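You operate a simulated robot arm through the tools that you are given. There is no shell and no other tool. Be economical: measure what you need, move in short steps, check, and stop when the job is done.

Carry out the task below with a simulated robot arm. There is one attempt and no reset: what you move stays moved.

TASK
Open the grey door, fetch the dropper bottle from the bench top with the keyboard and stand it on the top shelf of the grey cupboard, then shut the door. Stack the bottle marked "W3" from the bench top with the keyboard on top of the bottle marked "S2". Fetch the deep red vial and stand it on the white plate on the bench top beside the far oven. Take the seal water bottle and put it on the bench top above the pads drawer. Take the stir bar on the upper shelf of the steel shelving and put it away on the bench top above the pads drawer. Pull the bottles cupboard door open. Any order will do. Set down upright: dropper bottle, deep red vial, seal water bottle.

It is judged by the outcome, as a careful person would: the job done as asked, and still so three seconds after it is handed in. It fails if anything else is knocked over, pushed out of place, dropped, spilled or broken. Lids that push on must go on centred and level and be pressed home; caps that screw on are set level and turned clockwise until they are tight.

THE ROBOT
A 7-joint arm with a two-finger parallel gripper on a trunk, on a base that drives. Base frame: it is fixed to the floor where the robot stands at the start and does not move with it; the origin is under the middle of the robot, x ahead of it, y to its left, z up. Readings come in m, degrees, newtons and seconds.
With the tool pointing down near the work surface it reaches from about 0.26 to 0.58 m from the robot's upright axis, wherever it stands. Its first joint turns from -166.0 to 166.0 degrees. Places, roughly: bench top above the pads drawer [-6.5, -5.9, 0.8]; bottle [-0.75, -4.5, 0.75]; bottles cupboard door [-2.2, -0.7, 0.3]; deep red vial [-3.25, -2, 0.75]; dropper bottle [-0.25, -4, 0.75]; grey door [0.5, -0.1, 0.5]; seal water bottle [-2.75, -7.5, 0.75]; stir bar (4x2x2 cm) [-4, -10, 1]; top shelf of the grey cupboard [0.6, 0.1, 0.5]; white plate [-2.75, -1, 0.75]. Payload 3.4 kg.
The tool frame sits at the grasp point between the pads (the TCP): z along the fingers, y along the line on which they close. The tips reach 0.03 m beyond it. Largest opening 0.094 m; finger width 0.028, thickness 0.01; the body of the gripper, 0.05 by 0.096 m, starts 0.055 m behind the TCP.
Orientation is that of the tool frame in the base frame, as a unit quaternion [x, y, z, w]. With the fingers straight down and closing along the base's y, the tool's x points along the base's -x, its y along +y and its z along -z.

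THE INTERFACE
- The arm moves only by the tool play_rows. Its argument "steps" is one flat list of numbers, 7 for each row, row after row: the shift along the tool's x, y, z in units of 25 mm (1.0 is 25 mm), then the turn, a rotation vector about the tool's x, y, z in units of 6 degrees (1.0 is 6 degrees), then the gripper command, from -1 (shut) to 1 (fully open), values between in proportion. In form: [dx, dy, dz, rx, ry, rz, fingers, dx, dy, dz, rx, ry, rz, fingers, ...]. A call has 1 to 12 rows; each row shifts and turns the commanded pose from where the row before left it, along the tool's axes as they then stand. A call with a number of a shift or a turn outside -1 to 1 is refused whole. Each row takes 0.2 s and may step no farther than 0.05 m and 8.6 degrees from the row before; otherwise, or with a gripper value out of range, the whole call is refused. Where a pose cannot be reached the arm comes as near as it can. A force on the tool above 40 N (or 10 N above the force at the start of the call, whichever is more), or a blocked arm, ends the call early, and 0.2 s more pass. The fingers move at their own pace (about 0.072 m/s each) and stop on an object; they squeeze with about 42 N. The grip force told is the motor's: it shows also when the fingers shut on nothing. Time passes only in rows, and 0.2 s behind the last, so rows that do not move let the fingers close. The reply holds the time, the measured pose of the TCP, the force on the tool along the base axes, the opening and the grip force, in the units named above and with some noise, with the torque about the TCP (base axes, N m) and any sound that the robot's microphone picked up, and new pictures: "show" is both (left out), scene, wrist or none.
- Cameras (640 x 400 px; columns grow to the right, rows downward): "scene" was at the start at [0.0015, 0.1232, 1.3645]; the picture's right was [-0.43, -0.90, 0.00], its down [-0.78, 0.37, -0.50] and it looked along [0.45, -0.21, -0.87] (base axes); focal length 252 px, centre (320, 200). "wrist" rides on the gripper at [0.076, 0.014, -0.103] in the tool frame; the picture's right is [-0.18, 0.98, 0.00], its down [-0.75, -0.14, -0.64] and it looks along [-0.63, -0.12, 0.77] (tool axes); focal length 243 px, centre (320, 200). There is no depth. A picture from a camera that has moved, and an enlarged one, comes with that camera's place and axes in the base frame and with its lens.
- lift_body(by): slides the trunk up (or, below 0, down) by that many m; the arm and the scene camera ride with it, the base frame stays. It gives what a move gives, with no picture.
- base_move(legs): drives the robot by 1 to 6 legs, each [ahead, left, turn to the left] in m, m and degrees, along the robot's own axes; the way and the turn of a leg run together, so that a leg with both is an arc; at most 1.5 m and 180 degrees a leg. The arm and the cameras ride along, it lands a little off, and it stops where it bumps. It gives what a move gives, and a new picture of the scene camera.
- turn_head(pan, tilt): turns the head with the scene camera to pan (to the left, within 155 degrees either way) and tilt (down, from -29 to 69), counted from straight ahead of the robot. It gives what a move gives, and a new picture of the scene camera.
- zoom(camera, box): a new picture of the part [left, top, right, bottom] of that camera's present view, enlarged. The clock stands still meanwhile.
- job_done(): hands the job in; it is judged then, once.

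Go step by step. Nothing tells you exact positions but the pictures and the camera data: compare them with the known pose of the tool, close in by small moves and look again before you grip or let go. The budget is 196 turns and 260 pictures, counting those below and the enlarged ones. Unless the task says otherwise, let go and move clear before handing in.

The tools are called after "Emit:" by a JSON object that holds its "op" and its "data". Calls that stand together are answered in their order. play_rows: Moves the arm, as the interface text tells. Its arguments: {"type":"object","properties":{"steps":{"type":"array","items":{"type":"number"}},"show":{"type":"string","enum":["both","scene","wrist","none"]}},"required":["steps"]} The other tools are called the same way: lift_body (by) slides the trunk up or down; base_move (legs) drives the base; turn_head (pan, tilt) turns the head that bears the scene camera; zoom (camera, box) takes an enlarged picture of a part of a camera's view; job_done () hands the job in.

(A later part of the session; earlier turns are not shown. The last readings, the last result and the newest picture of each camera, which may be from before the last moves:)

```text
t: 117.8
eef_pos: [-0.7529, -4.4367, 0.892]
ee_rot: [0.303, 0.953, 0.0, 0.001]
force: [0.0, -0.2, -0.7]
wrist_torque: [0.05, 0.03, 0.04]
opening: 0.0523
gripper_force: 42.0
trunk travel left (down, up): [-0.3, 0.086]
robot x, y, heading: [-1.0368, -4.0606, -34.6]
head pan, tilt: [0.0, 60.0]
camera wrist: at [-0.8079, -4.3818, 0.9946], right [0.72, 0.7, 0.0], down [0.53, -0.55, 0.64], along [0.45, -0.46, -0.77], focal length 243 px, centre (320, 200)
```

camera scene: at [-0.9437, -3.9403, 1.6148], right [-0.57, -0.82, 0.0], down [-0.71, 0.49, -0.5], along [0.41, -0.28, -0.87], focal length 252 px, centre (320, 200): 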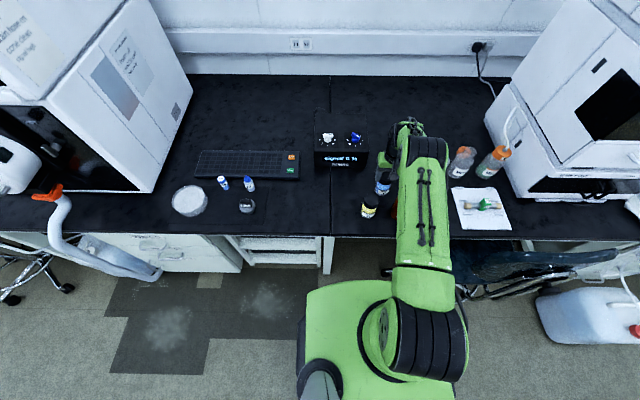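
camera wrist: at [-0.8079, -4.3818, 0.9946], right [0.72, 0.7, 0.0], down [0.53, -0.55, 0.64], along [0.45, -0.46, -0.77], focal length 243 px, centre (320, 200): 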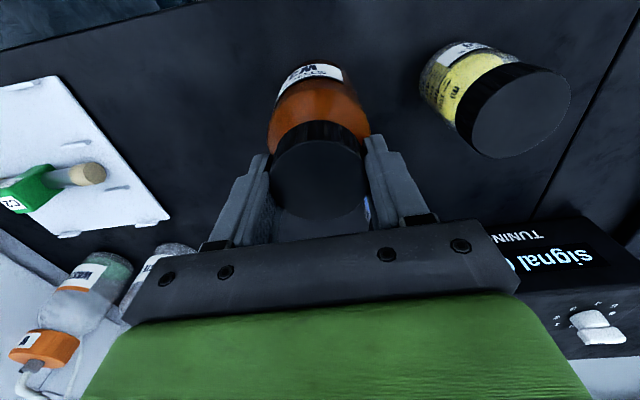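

Emit:
{"op": "play_rows", "data": {"steps": [0, 0, -1, 0, 0, 0, -1, 0, 0, -1, 0, 0, 0, -1, 0, 0, -1, 0, 0, 0, -1, 0, 0, -1, 0, 0, 0, -1, 0, 0, -1, 0, 0, 0, -1, -1, 0.55, 0, 0, 0, 0, -1, -1, 0.55, 0, 0, 0, 0, -1, -1, 0.55, 0, 0, 0, 0, -1, -1, 0.53, 0, 0, 0, 0, -1], "show": "wrist"}}

Emit:
{"op": "zoom", "data": {"camera": "scene", "box": [340, 150, 440, 220]}}

```text
t: 119.8
eef_pos: [-0.6378, -4.4502, 1.0172]
ee_rot: [0.303, 0.953, 0.0, 0.0]
force: [-0.5, 0.3, -4.8]
wrist_torque: [0.02, 0.02, 0.0]
opening: 0.0516
gripper_force: 41.7
trunk travel left (down, up): [-0.3, 0.086]
robot x, y, heading: [-1.0373, -4.0626, -34.8]
head pan, tilt: [0.0, 60.0]
camera wrist: at [-0.6923, -4.3957, 1.1191], right [0.72, 0.7, 0.0], down [0.53, -0.55, 0.64], along [0.45, -0.46, -0.77], focal length 243 px, centre (320, 200)
```

wrist: 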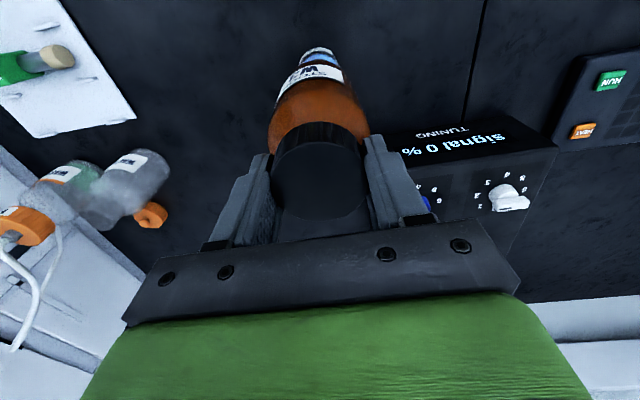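

```text
5.71 times, centred on (390, 185) of scene
camera zoom: at [-0.942, -3.9408, 1.6147], right [-0.57, -0.82, 0.0], down [-0.71, 0.49, -0.5], along [0.41, -0.28, -0.87], focal length 1442 px, centre (-80, 286)
```

zoom: 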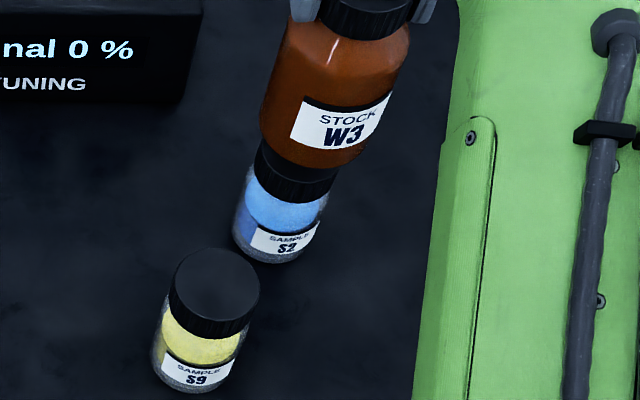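

Emit:
{"op": "play_rows", "data": {"steps": [0, 0, 1, 0, 0, 0, -1, 0, 0, 0.4, 0, 0, 0, -1, 0, 0, 0.15, 0, 0, 0, -1], "show": "none"}}

Emit:
{"op": "play_rows", "data": {"steps": [0, 0, 0.12, 0, 0, 0, -1], "show": "none"}}

Emit:
{"op": "play_rows", "data": {"steps": [0, 0, 0.1, 0, 0, 0, -1], "show": "none"}}

```text
t: 120.5
eef_pos: [-0.6364, -4.452, 0.9898]
ee_rot: [0.302, 0.953, -0.003, 0.009]
force: [-4.8, 4.0, 22.6]
wrist_torque: [0.83, 0.68, 0.03]
opening: 0.0512
gripper_force: 42.3
trunk travel left (down, up): [-0.3, 0.086]
robot x, y, heading: [-1.0344, -4.06, -34.7]
head pan, tilt: [0.0, 60.0]
stopped in row 3: the force on the tool passed its limit at 46 N (the readings are from after the stop); the commanded pose is now the measured one
```

```text
t: 121.0
eef_pos: [-0.6362, -4.4543, 0.989]
ee_rot: [0.301, 0.953, -0.004, 0.011]
force: [-4.8, 3.9, 20.0]
wrist_torque: [0.99, 0.87, 0.07]
opening: 0.0515
gripper_force: 42.3
trunk travel left (down, up): [-0.3, 0.086]
robot x, y, heading: [-1.0344, -4.0654, -34.7]
head pan, tilt: [0.0, 60.0]
stopped in row 1: the force on the tool passed its limit at 41 N (the readings are from after the stop); the commanded pose is now the measured one
```

```text
t: 121.4
eef_pos: [-0.6357, -4.4527, 0.9877]
ee_rot: [0.301, 0.953, -0.006, 0.015]
force: [-1.6, 1.3, 40.0]
wrist_torque: [0.99, 0.73, -0.01]
opening: 0.0513
gripper_force: 41.9
trunk travel left (down, up): [-0.3, 0.086]
robot x, y, heading: [-1.0332, -4.0585, -34.6]
head pan, tilt: [0.0, 60.0]
```

Contact came slightly earlier than expected. I back off the pressure a little and look.

Emit:
{"op": "play_rows", "data": {"steps": [0, 0, -0.12, -0.2, 0, 0, -1], "show": "wrist"}}

Emit:
{"op": "zoom", "data": {"camera": "scene", "box": [340, 150, 440, 220]}}

```text
t: 121.8
eef_pos: [-0.6379, -4.4561, 0.9878]
ee_rot: [0.302, 0.953, 0.004, 0.016]
force: [-0.8, -6.0, 26.0]
wrist_torque: [-1.2, 0.45, 0.04]
opening: 0.0514
gripper_force: 42.1
trunk travel left (down, up): [-0.3, 0.086]
robot x, y, heading: [-1.0409, -4.0613, -34.5]
head pan, tilt: [0.0, 60.0]
camera wrist: at [-0.6954, -4.4001, 1.0894], right [0.72, 0.7, 0.02], down [0.51, -0.55, 0.66], along [0.47, -0.46, -0.75], focal length 243 px, centre (320, 200)
```

wrist: 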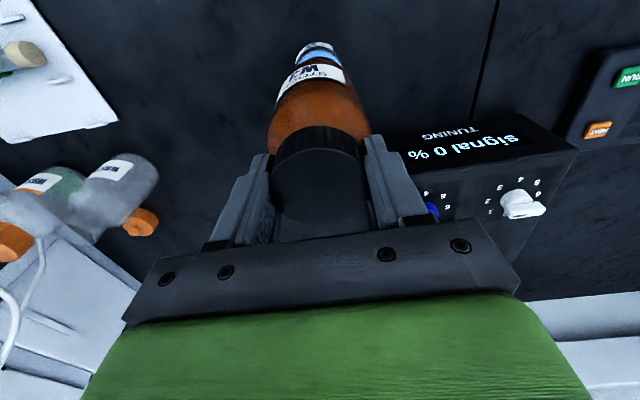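

```text
5.71 times, centred on (390, 185) of scene
camera zoom: at [-0.9466, -3.9387, 1.6148], right [-0.57, -0.82, 0.0], down [-0.71, 0.49, -0.5], along [0.41, -0.28, -0.86], focal length 1442 px, centre (-80, 286)
```

zoom: 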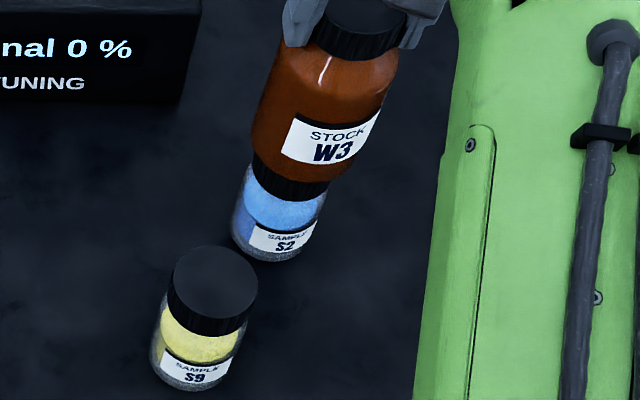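

Emit:
{"op": "play_rows", "data": {"steps": [0, 0.08, -0.2, 0.17, 0.27, 0, -1, 0, 0, 0, 0, 0, 0, -1], "show": "none"}}

```text
t: 122.4
eef_pos: [-0.6358, -4.4512, 0.9899]
ee_rot: [0.301, 0.954, 0.004, -0.006]
force: [0.0, 1.2, -4.4]
wrist_torque: [-0.01, -0.01, 0.05]
opening: 0.0516
gripper_force: 42.3
trunk travel left (down, up): [-0.3, 0.086]
robot x, y, heading: [-1.0377, -4.061, -34.4]
head pan, tilt: [0.0, 60.0]
```

Emit:
{"op": "play_rows", "data": {"steps": [0.05, 0, 0, 0.04, -0.13, 0, -1], "show": "none"}}

Emit:
{"op": "zoom", "data": {"camera": "scene", "box": [350, 150, 420, 200]}}

Emit:
{"op": "play_rows", "data": {"steps": [0, 0, 0.04, 0, 0, 0, -1], "show": "none"}}

```text
t: 122.8
eef_pos: [-0.6351, -4.4515, 0.9911]
ee_rot: [0.301, 0.954, -0.001, 0.002]
force: [-0.9, 0.0, -3.6]
wrist_torque: [0.0, 0.0, 0.0]
opening: 0.0513
gripper_force: 42.4
trunk travel left (down, up): [-0.3, 0.086]
robot x, y, heading: [-1.0363, -4.0625, -34.8]
head pan, tilt: [0.0, 60.0]
```

```text
8.00 times, centred on (385, 175) of scene
camera zoom: at [-0.9437, -3.9401, 1.6147], right [-0.57, -0.82, 0.0], down [-0.71, 0.49, -0.5], along [0.41, -0.28, -0.87], focal length 2019 px, centre (-200, 400)
```

zoom: 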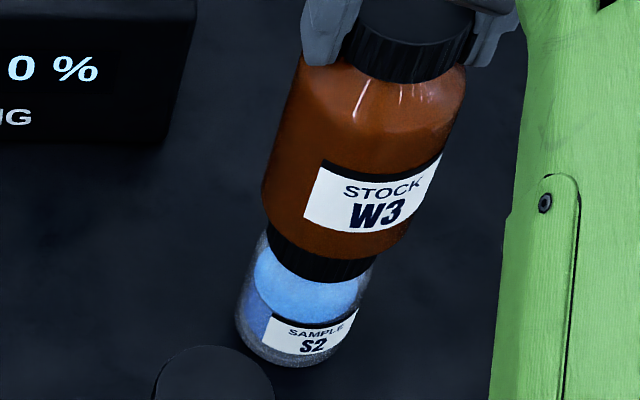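

```text
t: 123.2
eef_pos: [-0.6346, -4.4518, 0.9895]
ee_rot: [0.301, 0.954, -0.001, 0.002]
force: [0.9, -0.1, -4.6]
wrist_torque: [0.02, -0.02, 0.01]
opening: 0.0512
gripper_force: 42.6
trunk travel left (down, up): [-0.3, 0.086]
robot x, y, heading: [-1.0374, -4.0614, -34.7]
head pan, tilt: [0.0, 60.0]
```

Emit:
{"op": "play_rows", "data": {"steps": [0, 0, 0.06, 0, 0, 0, -1], "show": "none"}}

Emit:
{"op": "play_rows", "data": {"steps": [0, 0, 0.06, 0, 0, 0, -1], "show": "none"}}

```text
t: 123.6
eef_pos: [-0.6351, -4.4507, 0.99]
ee_rot: [0.302, 0.953, -0.002, 0.002]
force: [-0.6, 0.8, -3.2]
wrist_torque: [0.01, -0.02, 0.0]
opening: 0.0512
gripper_force: 41.4
trunk travel left (down, up): [-0.3, 0.086]
robot x, y, heading: [-1.038, -4.0612, -34.5]
head pan, tilt: [0.0, 60.0]
```

```text
t: 124.0
eef_pos: [-0.6338, -4.4514, 0.9889]
ee_rot: [0.301, 0.954, -0.003, 0.003]
force: [-0.3, 1.7, 5.7]
wrist_torque: [0.1, -0.22, 0.01]
opening: 0.0514
gripper_force: 41.6
trunk travel left (down, up): [-0.3, 0.086]
robot x, y, heading: [-1.036, -4.0607, -34.6]
head pan, tilt: [0.0, 60.0]
```

Emit:
{"op": "play_rows", "data": {"steps": [0, 0, 0, 0, 0, 0, 0.3, 0, 0, 0, 0, 0, 0, 0.6, 0, 0, 0, 0, 0, 0, 0.6, 0, 0, -1, 0, 0, 0, 0.6, 0, 0, -1, 0, 0, 0, 0.6, 0, 0, -1, 0, 0, 0, 0.6], "show": "none"}}

Emit:
{"op": "zoom", "data": {"camera": "scene", "box": [340, 140, 440, 210]}}

```text
t: 125.4
eef_pos: [-0.6362, -4.4533, 1.0617]
ee_rot: [0.301, 0.953, -0.002, 0.003]
force: [-0.7, 0.1, -0.6]
wrist_torque: [-0.03, 0.01, -0.02]
opening: 0.0752
gripper_force: 0.0
trunk travel left (down, up): [-0.3, 0.086]
robot x, y, heading: [-1.0386, -4.0616, -34.8]
head pan, tilt: [0.0, 60.0]
```

```text
5.71 times, centred on (390, 175) of scene
camera zoom: at [-0.9443, -3.9397, 1.6148], right [-0.57, -0.82, 0.0], down [-0.71, 0.49, -0.5], along [0.41, -0.28, -0.87], focal length 1442 px, centre (-80, 343)
```

zoom: 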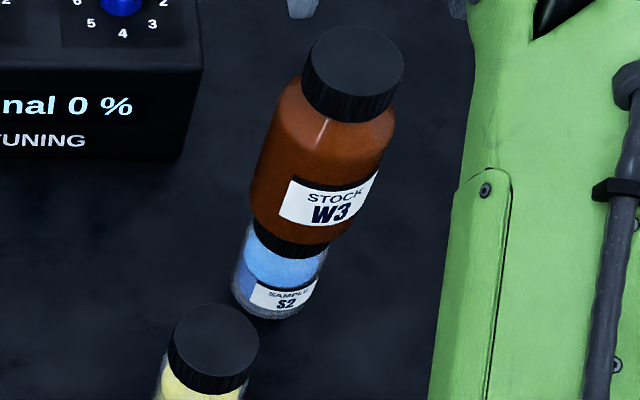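

Stack is done. Now slide left to the dropper bottle.

Emit:
{"op": "play_rows", "data": {"steps": [1, 0, -1, 0, 0, 0, 1], "show": "none"}}

Emit:
{"op": "base_move", "data": {"legs": [[0, 0.48, 0]]}}

Emit:
{"op": "zoom", "data": {"camera": "scene", "box": [280, 120, 420, 220]}}

Emit:
{"op": "play_rows", "data": {"steps": [0.5, 0, 0, 0, 0, 0, 1], "show": "wrist"}}

```text
t: 125.8
eef_pos: [-0.6592, -4.4362, 1.0875]
ee_rot: [0.302, 0.953, -0.001, 0.003]
force: [-0.3, 0.2, -0.1]
wrist_torque: [-0.02, -0.03, 0.0]
opening: 0.0941
gripper_force: 0.1
trunk travel left (down, up): [-0.3, 0.086]
robot x, y, heading: [-1.0393, -4.0623, -34.7]
head pan, tilt: [0.0, 60.0]
```

```text
t: 128.7
eef_pos: [-0.3854, -4.0457, 1.0861]
ee_rot: [0.301, 0.954, -0.002, 0.002]
force: [-0.5, -0.1, 0.5]
wrist_torque: [0.02, -0.02, -0.01]
opening: 0.0938
gripper_force: 0.1
trunk travel left (down, up): [-0.3, 0.086]
robot x, y, heading: [-0.7682, -3.6693, -34.5]
head pan, tilt: [0.0, 60.0]
camera scene: at [-0.6761, -3.5487, 1.6147], right [-0.56, -0.83, 0.0], down [-0.72, 0.49, -0.5], along [0.41, -0.28, -0.87], focal length 252 px, centre (320, 200)
```

scene: 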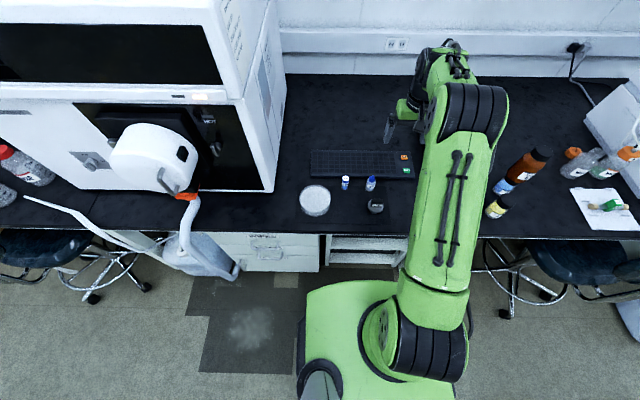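

```text
4.00 times, centred on (350, 170) of scene
camera zoom: at [-0.6761, -3.5487, 1.6147], right [-0.56, -0.83, 0.0], down [-0.72, 0.49, -0.5], along [0.41, -0.28, -0.87], focal length 1009 px, centre (200, 320)
```

zoom: 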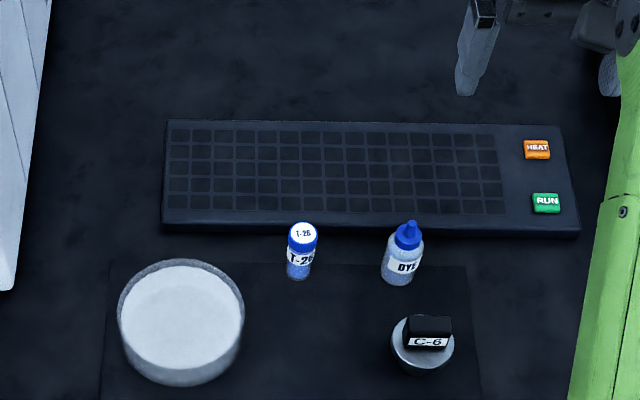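

```text
t: 129.1
eef_pos: [-0.3988, -4.0392, 1.0863]
ee_rot: [0.3, 0.954, -0.003, 0.003]
force: [-0.2, -0.1, -0.5]
wrist_torque: [-0.02, 0.03, 0.0]
opening: 0.0941
gripper_force: 0.1
trunk travel left (down, up): [-0.3, 0.086]
robot x, y, heading: [-0.7673, -3.666, -34.3]
head pan, tilt: [0.0, 60.0]
camera wrist: at [-0.4543, -3.9835, 1.1887], right [0.71, 0.7, 0.0], down [0.54, -0.54, 0.65], along [0.45, -0.46, -0.76], focal length 243 px, centre (320, 200)
```

wrist: 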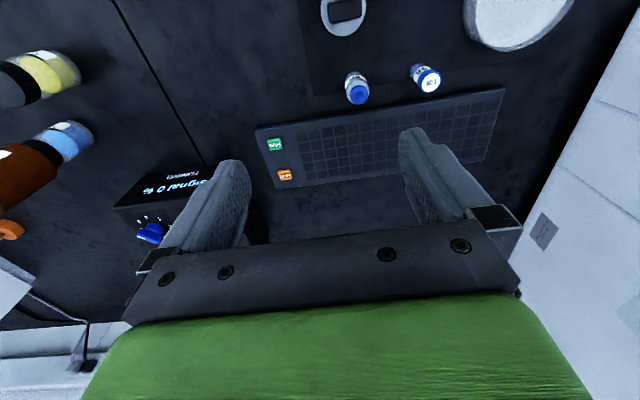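

Emit:
{"op": "play_rows", "data": {"steps": [-0.57, 1, 0, 0, 0, 0, 0.5, -0.57, 1, 0, 0, 0, 0, 0.5, 0, 0, 1, 0, 0, 0, 0.5, 0, 0, 1, 0, 0, 0, 0.5, 0, 0, 1, 0, 0, 0, 0.5, 0, 0, 1, 0, 0, 0, 0.5, 0, 0, 1, 0, 0, 0, 0.5, 0, 0, 1, 0, 0, 0, 0.5], "show": "wrist"}}

Emit:
{"op": "zoom", "data": {"camera": "scene", "box": [310, 120, 430, 220]}}

```text
t: 130.8
eef_pos: [-0.3459, -4.0149, 0.9342]
ee_rot: [0.3, 0.954, -0.002, 0.004]
force: [0.9, 0.2, 0.3]
wrist_torque: [-0.01, -0.03, -0.01]
opening: 0.0705
gripper_force: 0.1
trunk travel left (down, up): [-0.3, 0.086]
robot x, y, heading: [-0.771, -3.6681, -34.2]
head pan, tilt: [0.0, 60.0]
camera wrist: at [-0.4005, -3.9604, 1.0367], right [0.71, 0.7, 0.0], down [0.54, -0.54, 0.65], along [0.45, -0.46, -0.76], focal length 243 px, centre (320, 200)
```

wrist: 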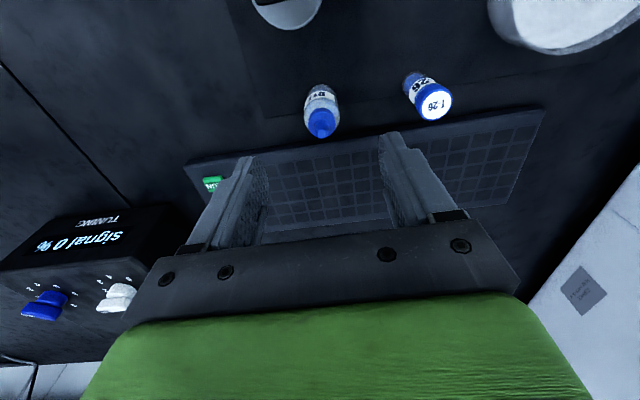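

```text
4.00 times, centred on (370, 170) of scene
camera zoom: at [-0.6761, -3.5497, 1.6147], right [-0.56, -0.83, 0.0], down [-0.72, 0.49, -0.5], along [0.41, -0.28, -0.87], focal length 1009 px, centre (120, 320)
```

zoom: 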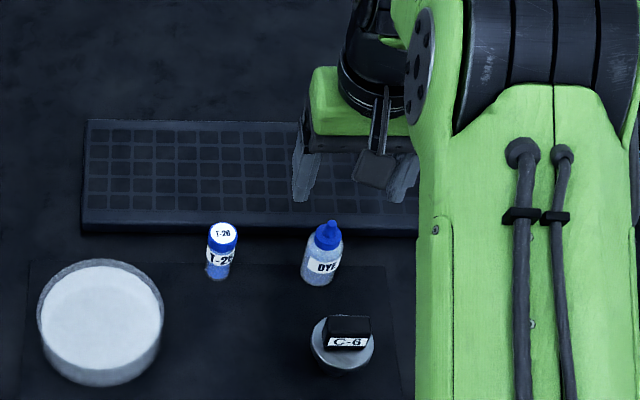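

Emit:
{"op": "play_rows", "data": {"steps": [0, 0, 1, 0, 0, 0, 0.5, 0, 0, 1, 0, 0, 0, 0.5, 0, 0, 1, 0, 0, 0, 0.5, 0, 0, 1, 0, 0, 0, 0.5, 0, 0, 0.85, 0, 0, 0, 0.5, 0, 0, 0, 0, 0, 0, -1, 0, 0, 0, 0, 0, 0, -1, 0, 0, 0, 0, 0, 0, -1], "show": "wrist"}}

```text
t: 132.7
eef_pos: [-0.3434, -4.0151, 0.8144]
ee_rot: [0.299, 0.954, -0.002, 0.003]
force: [0.0, -0.4, 0.8]
wrist_torque: [0.0, -0.01, -0.05]
opening: 0.0373
gripper_force: 41.8
trunk travel left (down, up): [-0.3, 0.086]
robot x, y, heading: [-0.7692, -3.6706, -34.6]
head pan, tilt: [0.0, 60.0]
camera wrist: at [-0.3996, -3.9612, 0.9169], right [0.71, 0.7, 0.0], down [0.54, -0.54, 0.65], along [0.45, -0.46, -0.76], focal length 243 px, centre (320, 200)
```

wrist: 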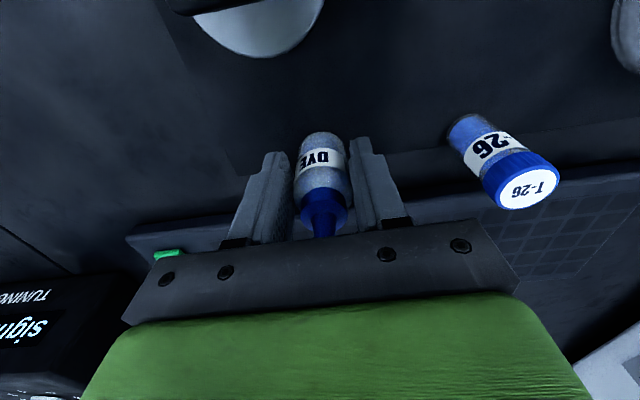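

Gripped with the tool vertical, but for the cupboard I want a tilted grip. I'll open, tilt the tool 36° about the grasp point and close again.

Emit:
{"op": "play_rows", "data": {"steps": [0, 0, 0, 0, 0, 0, 0.5, 0, 0, 0, 0, 0, 0, 0.5, 0, 0, 0, 0, -1, 0, 0.5, 0, 0, 0, 0, -1, 0, 0.5, 0, 0, 0, 0, -1, 0, 0.5, 0, 0, 0, 0, -1, 0, 0.5, 0, 0, 0, 0, -1, 0, 0.5, 0, 0, 0, 0, -1, 0, 0.5], "show": "both"}}

Emit:
{"op": "zoom", "data": {"camera": "scene", "box": [310, 120, 430, 220]}}

```text
t: 134.4
eef_pos: [-0.3444, -4.0154, 0.8145]
ee_rot: [0.284, 0.907, -0.095, 0.298]
force: [-0.1, -0.6, -0.4]
wrist_torque: [-0.01, -0.01, 0.0]
opening: 0.0704
gripper_force: 0.0
trunk travel left (down, up): [-0.3, 0.086]
robot x, y, heading: [-0.77, -3.6709, -34.1]
head pan, tilt: [0.0, 60.0]
camera scene: at [-0.6766, -3.5495, 1.6148], right [-0.56, -0.83, 0.0], down [-0.72, 0.49, -0.5], along [0.41, -0.28, -0.87], focal length 252 px, centre (320, 200)
camera wrist: at [-0.4372, -3.9349, 0.8524], right [0.68, 0.72, 0.11], down [0.11, -0.24, 0.96], along [0.72, -0.65, -0.24], focal length 243 px, centre (320, 200)
```

scene: 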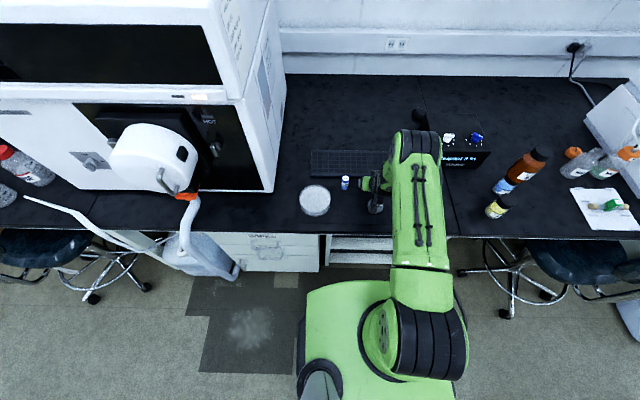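
wrist: 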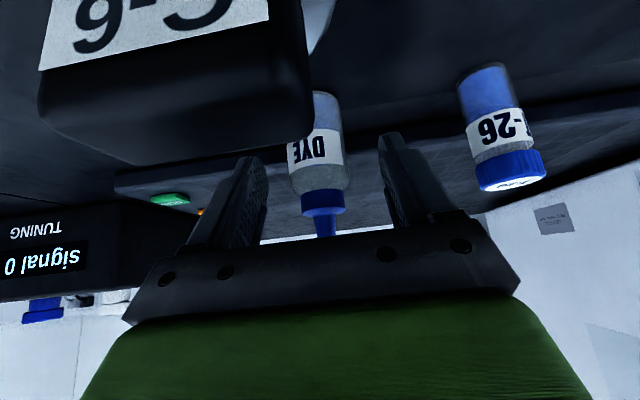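

```text
4.00 times, centred on (370, 170) of scene
camera zoom: at [-0.6766, -3.5495, 1.6148], right [-0.56, -0.83, 0.0], down [-0.72, 0.49, -0.5], along [0.41, -0.28, -0.87], focal length 1009 px, centre (120, 320)
```

zoom: 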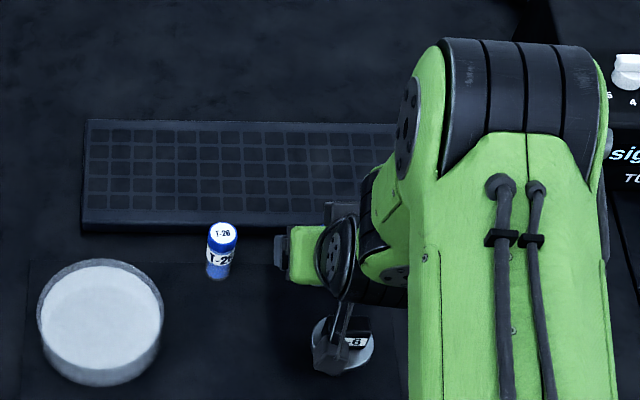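

Emit:
{"op": "play_rows", "data": {"steps": [0, 0, 0, 0, 0, 0, -1, 0, 0, 0, 0, 0, 0, -1, 0, 0, 0, 0, 0, 0, -1, -0.59, 0, -0.81, 0, 0, 0, -1, -0.59, 0, -0.81, 0, 0, 0, -1, -0.59, 0, -0.81, 0, 0, 0, -1, -0.59, 0, -0.81, 0, 0, 0, -1, -0.59, 0, -0.81, 0, 0, 0, -1, -0.59, 0, -0.81, 0, 0, 0, -1], "show": "both"}}

```text
t: 136.4
eef_pos: [-0.3448, -4.0135, 0.9694]
ee_rot: [0.285, 0.906, -0.095, 0.297]
force: [-0.7, 0.6, -0.5]
wrist_torque: [0.02, -0.05, 0.0]
opening: 0.0332
gripper_force: 42.0
trunk travel left (down, up): [-0.3, 0.086]
robot x, y, heading: [-0.7668, -3.6716, -34.1]
head pan, tilt: [0.0, 60.0]
camera scene: at [-0.6771, -3.5489, 1.6148], right [-0.56, -0.83, 0.0], down [-0.72, 0.49, -0.5], along [0.41, -0.28, -0.87], focal length 252 px, centre (320, 200)
camera wrist: at [-0.4373, -3.9334, 1.006], right [0.68, 0.72, 0.11], down [0.11, -0.24, 0.96], along [0.72, -0.65, -0.24], focal length 243 px, centre (320, 200)
```

scene: 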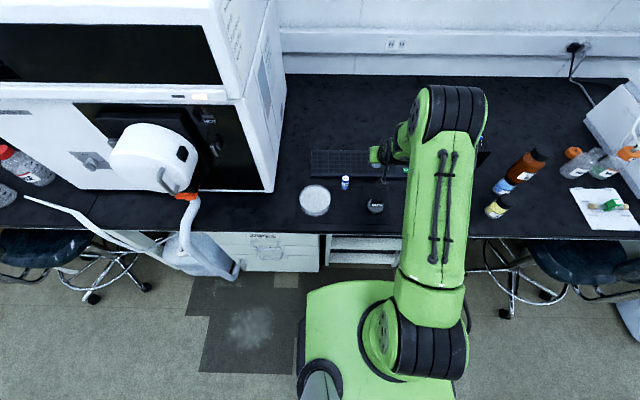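
wrist: 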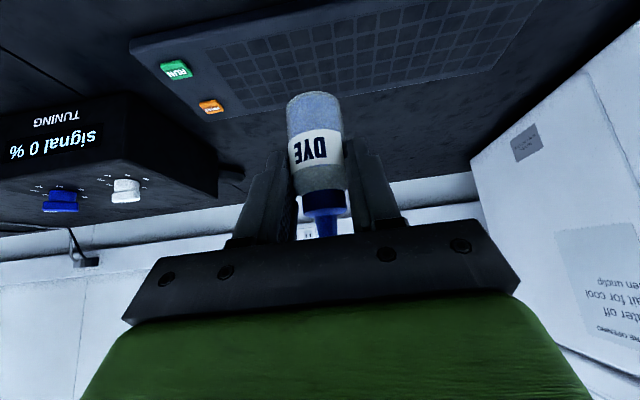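

Dropper held upright with the tilted grip. Now drive back to the cupboard, keeping clear, turn toward it and lower the trunk.

Emit:
{"op": "base_move", "data": {"legs": [[-1.24, 0, 0], [0, 1.2, 0], [0, 1.0, 0], [0, 0, 88]]}}

Emit:
{"op": "lift_body", "data": {"by": -0.25}}

Emit:
{"op": "turn_head", "data": {"pan": 0, "tilt": 35}}

```text
t: 156.8
eef_pos: [-0.1418, -0.7682, 0.9684]
ee_rot: [-0.415, 0.855, 0.136, 0.281]
force: [0.5, -0.4, -0.1]
wrist_torque: [0.0, 0.0, -0.03]
opening: 0.0332
gripper_force: 41.7
trunk travel left (down, up): [-0.3, 0.086]
robot x, y, heading: [-0.5093, -1.1701, 52.5]
head pan, tilt: [0.0, 60.0]
camera scene: at [-0.6234, -1.0749, 1.6147], right [0.79, -0.61, 0.0], down [-0.53, -0.69, -0.5], along [0.3, 0.4, -0.87], focal length 252 px, centre (320, 200)
```

scene: 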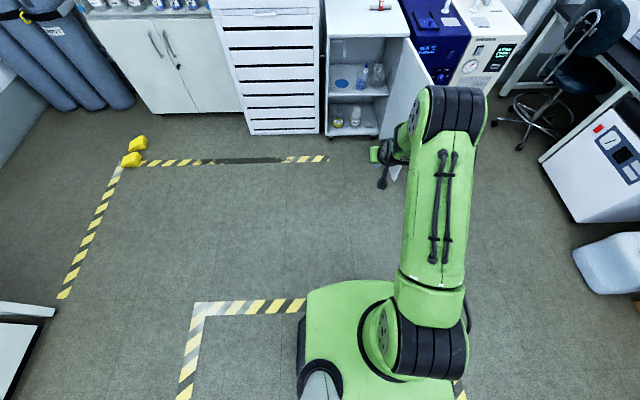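

```text
t: 159.4
eef_pos: [-0.1399, -0.7683, 0.7178]
ee_rot: [-0.416, 0.855, 0.134, 0.28]
force: [0.8, 0.3, -0.1]
wrist_torque: [-0.01, 0.02, 0.01]
opening: 0.0329
gripper_force: 41.8
trunk travel left (down, up): [-0.05, 0.336]
robot x, y, heading: [-0.507, -1.178, 52.5]
head pan, tilt: [0.0, 60.0]
```

```text
t: 160.3
eef_pos: [-0.1408, -0.7682, 0.7178]
ee_rot: [-0.416, 0.854, 0.135, 0.281]
force: [0.3, -0.8, 0.4]
wrist_torque: [0.02, 0.02, -0.02]
opening: 0.033
gripper_force: 41.4
trunk travel left (down, up): [-0.05, 0.336]
robot x, y, heading: [-0.5079, -1.1745, 52.5]
head pan, tilt: [0.0, 35.0]
camera scene: at [-0.6103, -1.058, 1.3986], right [0.79, -0.61, 0.0], down [-0.35, -0.46, -0.82], along [0.5, 0.65, -0.57], focal length 252 px, centre (320, 200)
```

scene: 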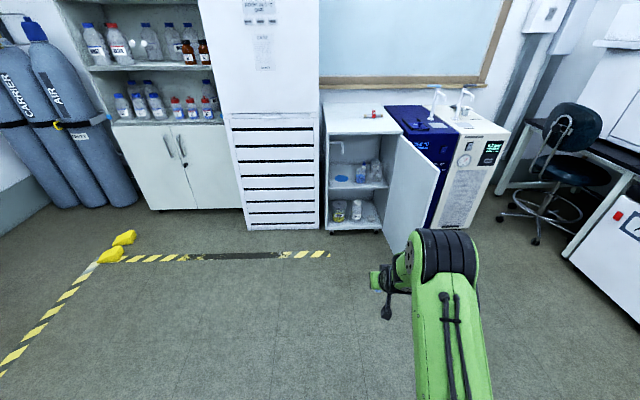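

Emit:
{"op": "base_move", "data": {"legs": [[0.7, 0, 1.5]]}}

Emit:
{"op": "play_rows", "data": {"steps": [0.59, 0, 0.81, 0, 0, 0, -1, 0.59, 0, 0.81, 0, 0, 0, -1, 0.59, 0, 0.81, 0, 0, 0, -1, 0.59, 0, 0.81, 0, 0, 0, -1, 0.59, 0, 0.81, 0, 0, 0, -1, 0.59, 0, 0.81, 0, 0, 0, -1], "show": "both"}}

Emit:
{"op": "zoom", "data": {"camera": "scene", "box": [240, 130, 420, 290]}}

```text
t: 164.2
eef_pos: [0.2747, -0.1792, 0.7171]
ee_rot: [-0.43, 0.847, 0.14, 0.279]
force: [-0.2, 0.6, -0.8]
wrist_torque: [0.0, 0.0, -0.03]
opening: 0.0332
gripper_force: 42.2
trunk travel left (down, up): [-0.05, 0.336]
robot x, y, heading: [-0.0805, -0.5965, 54.3]
head pan, tilt: [0.0, 35.0]
camera scene: at [-0.1855, -0.4845, 1.3987], right [0.81, -0.58, 0.0], down [-0.33, -0.47, -0.82], along [0.48, 0.67, -0.57], focal length 252 px, centre (320, 200)
```

scene: 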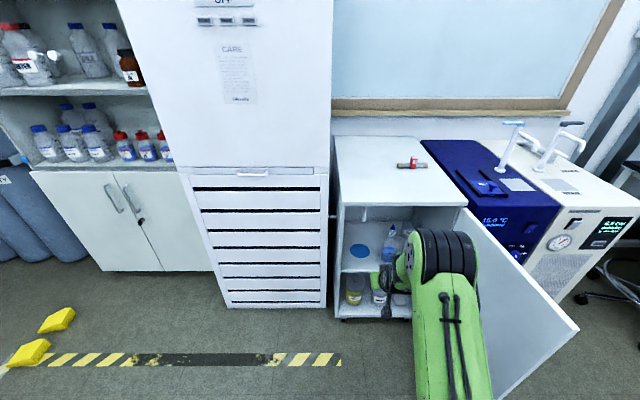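

```text
t: 165.6
eef_pos: [0.2763, -0.1778, 0.568]
ee_rot: [-0.431, 0.847, 0.14, 0.278]
force: [-0.2, 0.3, -0.7]
wrist_torque: [-0.01, -0.01, 0.02]
opening: 0.0328
gripper_force: 42.0
trunk travel left (down, up): [-0.05, 0.336]
robot x, y, heading: [-0.0808, -0.5963, 54.4]
head pan, tilt: [0.0, 35.0]
camera scene: at [-0.1856, -0.4846, 1.3987], right [0.81, -0.58, 0.0], down [-0.33, -0.47, -0.82], along [0.48, 0.67, -0.57], focal length 252 px, centre (320, 200)
camera wrist: at [0.1914, -0.2693, 0.6045], right [-0.71, 0.7, 0.11], down [0.25, 0.1, 0.96], along [0.66, 0.71, -0.24], focal length 243 px, centre (320, 200)
```

scene: 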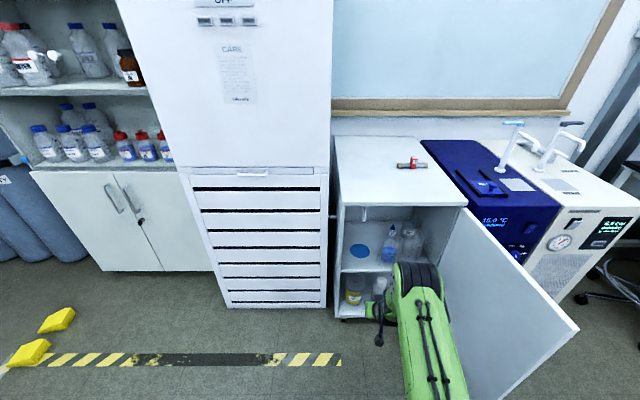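
wrist: 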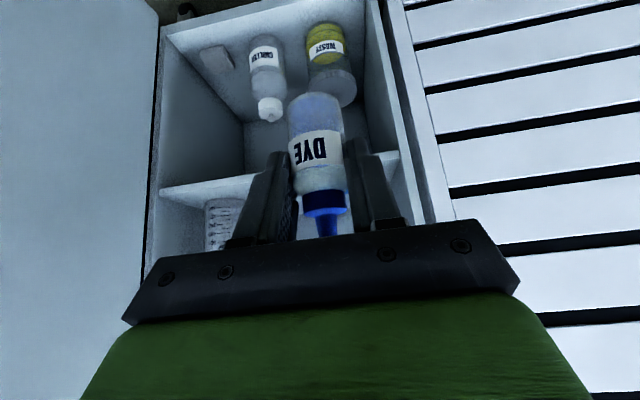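

```text
2.50 times, centred on (330, 210) of scene
camera zoom: at [-0.1856, -0.4846, 1.3987], right [0.81, -0.58, 0.0], down [-0.33, -0.47, -0.82], along [0.48, 0.67, -0.57], focal length 631 px, centre (295, 175)
```

zoom: 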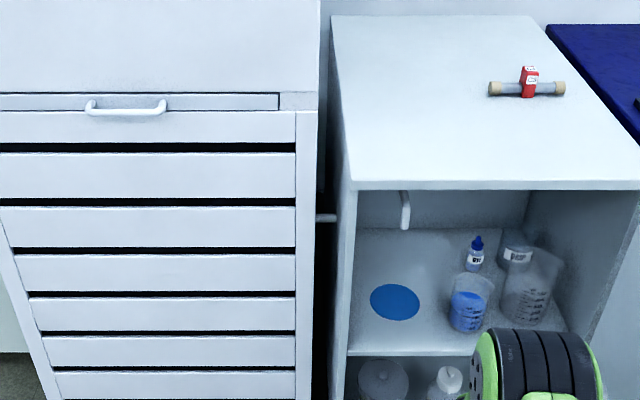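

Emit:
{"op": "base_move", "data": {"legs": [[0.2, 0, 0]]}}

Emit:
{"op": "play_rows", "data": {"steps": [0, 0, 0, 0, 0, 0, -1], "show": "wrist"}}

Emit:
{"op": "zoom", "data": {"camera": "scene", "box": [240, 180, 420, 340]}}

```text
t: 167.2
eef_pos: [0.3927, -0.0142, 0.5662]
ee_rot: [-0.431, 0.847, 0.14, 0.278]
force: [-0.7, -0.3, -0.3]
wrist_torque: [0.0, 0.02, -0.01]
opening: 0.0328
gripper_force: 42.1
trunk travel left (down, up): [-0.05, 0.336]
robot x, y, heading: [0.0376, -0.4324, 54.4]
head pan, tilt: [0.0, 35.0]
camera scene: at [-0.0674, -0.3195, 1.3987], right [0.81, -0.58, 0.0], down [-0.33, -0.47, -0.82], along [0.48, 0.67, -0.57], focal length 252 px, centre (320, 200)
```

scene: 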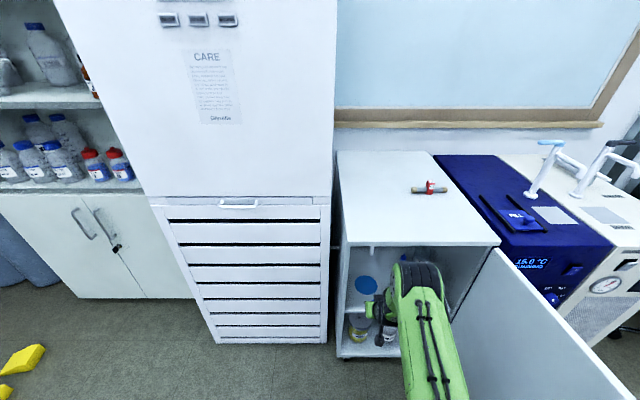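

```text
t: 167.6
eef_pos: [0.3946, -0.0138, 0.568]
ee_rot: [-0.431, 0.847, 0.14, 0.279]
force: [0.6, -0.3, -0.3]
wrist_torque: [0.01, 0.01, 0.01]
opening: 0.033
gripper_force: 42.2
trunk travel left (down, up): [-0.05, 0.336]
robot x, y, heading: [0.0397, -0.4296, 54.5]
head pan, tilt: [0.0, 35.0]
camera wrist: at [0.3091, -0.1049, 0.6048], right [-0.71, 0.7, 0.11], down [0.25, 0.1, 0.96], along [0.66, 0.71, -0.24], focal length 243 px, centre (320, 200)
```

wrist: 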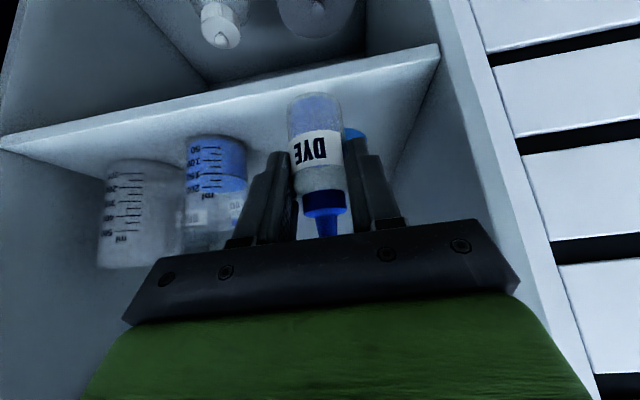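

```text
2.50 times, centred on (330, 260) of scene
camera zoom: at [-0.0678, -0.3201, 1.3987], right [0.81, -0.58, 0.0], down [-0.33, -0.47, -0.82], along [0.48, 0.67, -0.57], focal length 631 px, centre (295, 50)
```

zoom: 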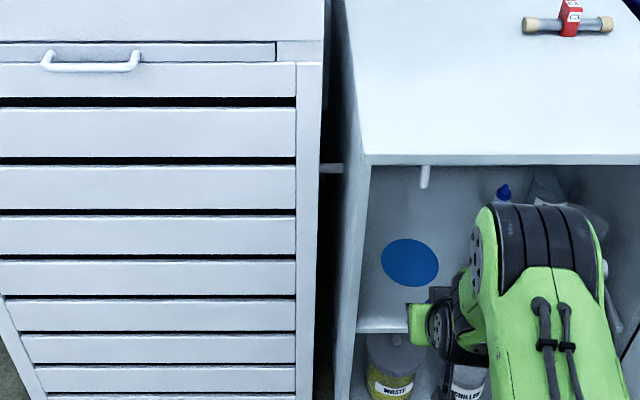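

Emit:
{"op": "base_move", "data": {"legs": [[0.115, 0, 0]]}}

Emit:
{"op": "play_rows", "data": {"steps": [0.59, 0, 0.81, 0, 0, 0, -1, 0.12, 0, 0.16, 0, 0, 0, -1], "show": "wrist"}}

```text
t: 168.9
eef_pos: [0.4599, 0.0804, 0.5664]
ee_rot: [-0.432, 0.846, 0.141, 0.278]
force: [0.7, -0.1, -0.8]
wrist_torque: [-0.01, 0.0, -0.01]
opening: 0.0331
gripper_force: 41.9
trunk travel left (down, up): [-0.05, 0.336]
robot x, y, heading: [0.1052, -0.3386, 54.6]
head pan, tilt: [0.0, 35.0]
camera scene: at [-0.0005, -0.2258, 1.3987], right [0.81, -0.58, 0.0], down [-0.33, -0.47, -0.82], along [0.48, 0.67, -0.57], focal length 252 px, centre (320, 200)
```

scene: 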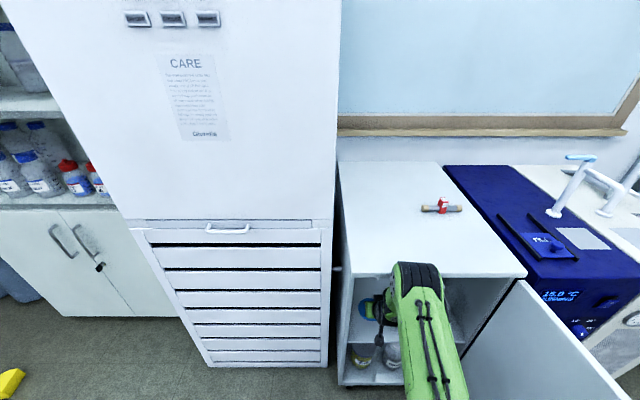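

```text
t: 169.5
eef_pos: [0.4592, 0.0803, 0.5359]
ee_rot: [-0.432, 0.847, 0.14, 0.278]
force: [-0.1, 0.0, -0.5]
wrist_torque: [0.0, 0.0, -0.02]
opening: 0.0331
gripper_force: 41.7
trunk travel left (down, up): [-0.05, 0.336]
robot x, y, heading: [0.1082, -0.3418, 54.4]
head pan, tilt: [0.0, 35.0]
camera wrist: at [0.3755, -0.0107, 0.5742], right [-0.71, 0.7, 0.11], down [0.25, 0.1, 0.96], along [0.66, 0.71, -0.24], focal length 243 px, centre (320, 200)
```

wrist: 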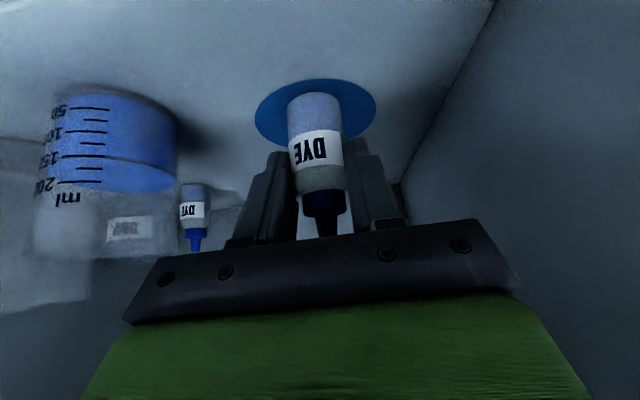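

Emit:
{"op": "play_rows", "data": {"steps": [0.12, 0, 0.16, 0, 0, 0, -1], "show": "none"}}

Emit:
{"op": "play_rows", "data": {"steps": [0.09, 0, 0.12, 0, 0, 0, -1], "show": "none"}}

Emit:
{"op": "play_rows", "data": {"steps": [0.09, 0, 0.12, 0, 0, 0, -1], "show": "none"}}

Emit:
{"op": "play_rows", "data": {"steps": [0.09, 0, 0.12, 0, 0, 0, -1], "show": "wrist"}}

```text
t: 169.9
eef_pos: [0.4603, 0.0804, 0.533]
ee_rot: [-0.431, 0.847, 0.141, 0.279]
force: [-0.2, 0.3, -0.9]
wrist_torque: [0.01, -0.05, 0.0]
opening: 0.033
gripper_force: 42.3
trunk travel left (down, up): [-0.05, 0.336]
robot x, y, heading: [0.1036, -0.3389, 54.5]
head pan, tilt: [0.0, 35.0]
```

```text
t: 170.3
eef_pos: [0.46, 0.0814, 0.5275]
ee_rot: [-0.432, 0.847, 0.139, 0.277]
force: [0.6, -0.2, -0.9]
wrist_torque: [0.0, -0.01, 0.01]
opening: 0.0332
gripper_force: 42.0
trunk travel left (down, up): [-0.05, 0.336]
robot x, y, heading: [0.1036, -0.3413, 54.5]
head pan, tilt: [0.0, 35.0]
```

```text
t: 170.7
eef_pos: [0.4594, 0.0819, 0.5245]
ee_rot: [-0.431, 0.847, 0.14, 0.278]
force: [-0.1, 0.2, -1.4]
wrist_torque: [0.03, 0.03, -0.03]
opening: 0.0328
gripper_force: 42.2
trunk travel left (down, up): [-0.05, 0.336]
robot x, y, heading: [0.1037, -0.3392, 54.3]
head pan, tilt: [0.0, 35.0]
```

```text
t: 171.1
eef_pos: [0.4606, 0.081, 0.5196]
ee_rot: [-0.432, 0.846, 0.14, 0.278]
force: [0.7, -0.5, -0.5]
wrist_torque: [0.02, 0.0, 0.01]
opening: 0.033
gripper_force: 42.1
trunk travel left (down, up): [-0.05, 0.336]
robot x, y, heading: [0.1049, -0.3367, 54.5]
head pan, tilt: [0.0, 35.0]
camera wrist: at [0.3757, -0.0102, 0.5584], right [-0.71, 0.7, 0.11], down [0.25, 0.1, 0.96], along [0.66, 0.71, -0.24], focal length 243 px, centre (320, 200)
```

wrist: 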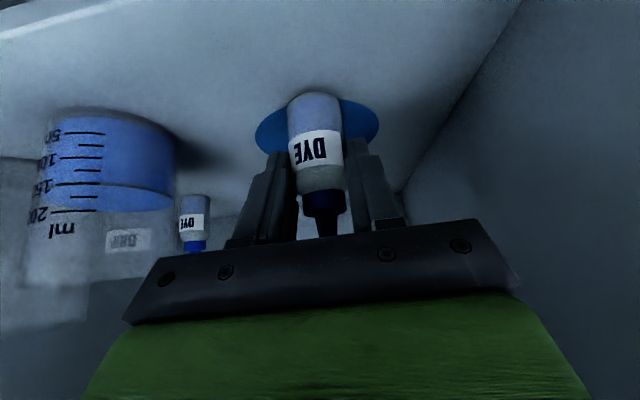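

Emit:
{"op": "play_rows", "data": {"steps": [0.09, 0, 0.12, 0, 0, 0, -1, 0.09, 0, 0.12, 0, 0, 0, -1], "show": "none"}}

Emit:
{"op": "play_rows", "data": {"steps": [0.08, 0, 0.11, 0, 0, 0, -1], "show": "none"}}

Emit:
{"op": "play_rows", "data": {"steps": [0.08, 0, 0.11, 0, 0, 0, -1], "show": "none"}}

Emit:
{"op": "play_rows", "data": {"steps": [0.08, 0, 0.11, 0, 0, 0, -1], "show": "wrist"}}

```text
t: 171.7
eef_pos: [0.4598, 0.0811, 0.5165]
ee_rot: [-0.432, 0.845, 0.142, 0.28]
force: [-5.9, -7.0, 24.7]
wrist_torque: [-0.16, 0.28, 0.0]
opening: 0.033
gripper_force: 42.4
trunk travel left (down, up): [-0.05, 0.336]
robot x, y, heading: [0.1036, -0.3349, 54.6]
head pan, tilt: [0.0, 35.0]
```

```text
t: 172.2
eef_pos: [0.4629, 0.0827, 0.5157]
ee_rot: [-0.431, 0.844, 0.145, 0.285]
force: [1.0, 0.7, 12.2]
wrist_torque: [0.13, -0.03, 0.01]
opening: 0.0333
gripper_force: 41.9
trunk travel left (down, up): [-0.05, 0.336]
robot x, y, heading: [0.1039, -0.337, 54.5]
head pan, tilt: [0.0, 35.0]
stopped in row 1: the force on the tool passed its limit at 40 N (the readings are from after the stop); the commanded pose is now the measured one
```

```text
t: 172.7
eef_pos: [0.4666, 0.0869, 0.5147]
ee_rot: [-0.43, 0.843, 0.146, 0.289]
force: [0.2, 0.6, 13.3]
wrist_torque: [0.06, 0.0, 0.02]
opening: 0.0332
gripper_force: 41.9
trunk travel left (down, up): [-0.05, 0.336]
robot x, y, heading: [0.1042, -0.3388, 54.8]
head pan, tilt: [0.0, 35.0]
stopped in row 1: the force on the tool passed its limit at 42 N (the readings are from after the stop); the commanded pose is now the measured one
```

```text
t: 173.3
eef_pos: [0.4669, 0.0898, 0.5152]
ee_rot: [-0.429, 0.842, 0.148, 0.294]
force: [1.0, -0.1, 13.0]
wrist_torque: [0.07, 0.04, 0.0]
opening: 0.0329
gripper_force: 42.4
trunk travel left (down, up): [-0.05, 0.336]
robot x, y, heading: [0.1055, -0.3421, 54.4]
head pan, tilt: [0.0, 35.0]
stopped in row 1: the force on the tool passed its limit at 41 N (the readings are from after the stop); the commanded pose is now the measured one
camera wrist: at [0.3819, -0.0029, 0.5483], right [-0.71, 0.69, 0.11], down [0.22, 0.07, 0.97], along [0.67, 0.72, -0.21], focal length 243 px, centre (320, 200)
```

wrist: 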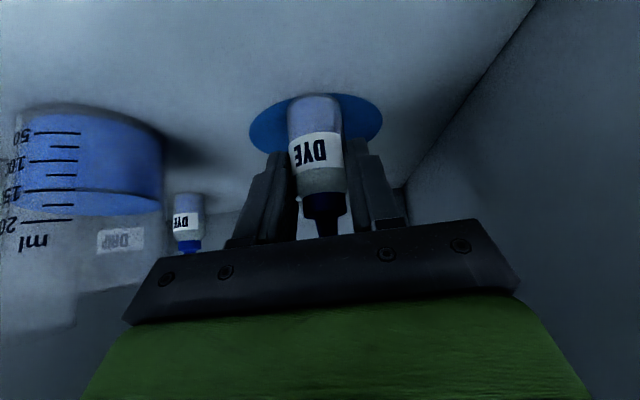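

Emit:
{"op": "play_rows", "data": {"steps": [-0.03, 0, -0.04, 0, 0.33, 0, -1, 0, 0, 0, 0, 0, 0, -1], "show": "none"}}

```text
t: 173.9
eef_pos: [0.4663, 0.0885, 0.5161]
ee_rot: [-0.432, 0.846, 0.14, 0.278]
force: [4.4, 5.3, 14.9]
wrist_torque: [0.63, -0.39, -0.03]
opening: 0.0333
gripper_force: 42.0
trunk travel left (down, up): [-0.05, 0.336]
robot x, y, heading: [0.1055, -0.3341, 54.1]
head pan, tilt: [0.0, 35.0]
```

Orientation is back to the original tilt with light contact. Release gently and withdraw.

Emit:
{"op": "play_rows", "data": {"steps": [-0.03, 0, -0.04, 0, 0, 0, -1, 0, 0, 0, 0, 0, 0, -0.1, 0, 0, 0, 0, 0, 0, 0.2, 0, 0, 0, 0, 0, 0, 0.2], "show": "wrist"}}

```text
t: 174.9
eef_pos: [0.4649, 0.0853, 0.5152]
ee_rot: [-0.432, 0.847, 0.138, 0.275]
force: [-0.6, 0.6, -0.6]
wrist_torque: [0.0, -0.01, -0.04]
opening: 0.0565
gripper_force: 0.0
trunk travel left (down, up): [-0.05, 0.336]
robot x, y, heading: [0.1085, -0.3389, 54.8]
head pan, tilt: [0.0, 35.0]
camera wrist: at [0.3815, -0.0037, 0.5531], right [-0.71, 0.7, 0.1], down [0.25, 0.11, 0.96], along [0.66, 0.71, -0.25], focal length 243 px, centre (320, 200)
```

wrist: 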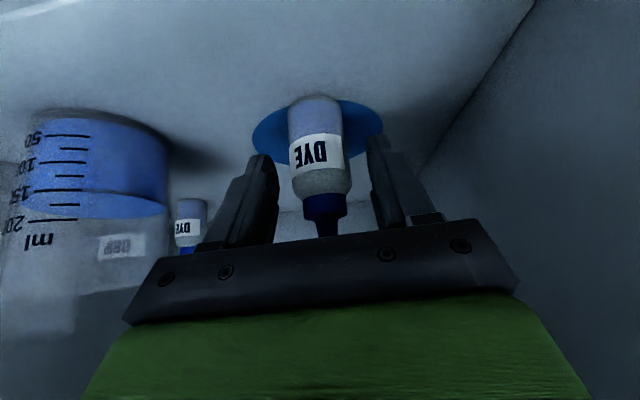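

Emit:
{"op": "play_rows", "data": {"steps": [0.3, 0, -0.9, 0, 0, 0, 0.2, 0.3, 0, -0.9, 0, 0, 0, 0.2, 0.5, 0, -0.8, 0, 0, 0, 0.2], "show": "none"}}

Emit:
{"op": "base_move", "data": {"legs": [[-0.4, 0, 0]]}}

Emit:
{"op": "zoom", "data": {"camera": "scene", "box": [300, 130, 600, 318]}}

```text
t: 175.7
eef_pos: [0.4302, 0.0392, 0.5507]
ee_rot: [-0.433, 0.847, 0.139, 0.275]
force: [-0.7, -0.4, 0.1]
wrist_torque: [0.0, 0.02, -0.03]
opening: 0.0564
gripper_force: 0.1
trunk travel left (down, up): [-0.05, 0.336]
robot x, y, heading: [0.1066, -0.3382, 54.4]
head pan, tilt: [0.0, 35.0]
```

```text
t: 178.2
eef_pos: [0.1917, -0.2953, 0.5501]
ee_rot: [-0.431, 0.848, 0.138, 0.276]
force: [0.0, -0.6, -0.3]
wrist_torque: [0.0, 0.02, -0.02]
opening: 0.0561
gripper_force: 0.1
trunk travel left (down, up): [-0.05, 0.336]
robot x, y, heading: [-0.1299, -0.6708, 54.5]
head pan, tilt: [0.0, 35.0]
camera scene: at [-0.2391, -0.5601, 1.3987], right [0.81, -0.58, 0.0], down [-0.33, -0.47, -0.82], along [0.48, 0.67, -0.57], focal length 252 px, centre (320, 200)
```

scene: 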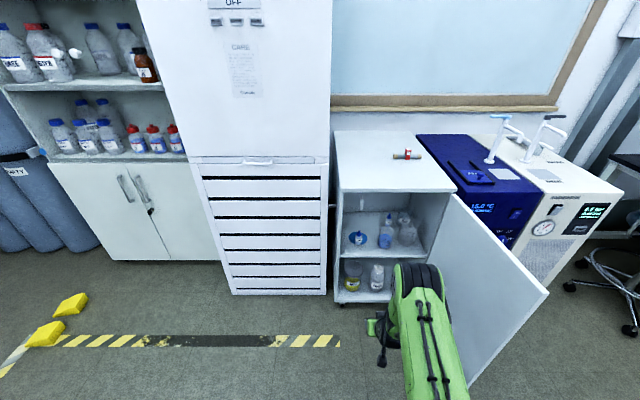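

```text
2.13 times, centred on (450, 224) of scene
camera zoom: at [-0.2391, -0.5601, 1.3987], right [0.81, -0.58, 0.0], down [-0.33, -0.47, -0.82], along [0.48, 0.67, -0.57], focal length 537 px, centre (43, 149)
```

zoom: 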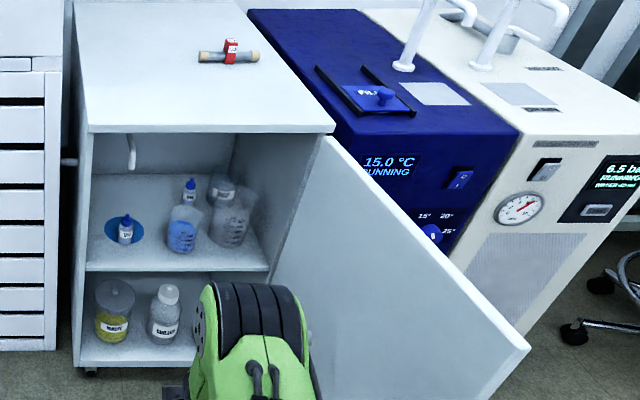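

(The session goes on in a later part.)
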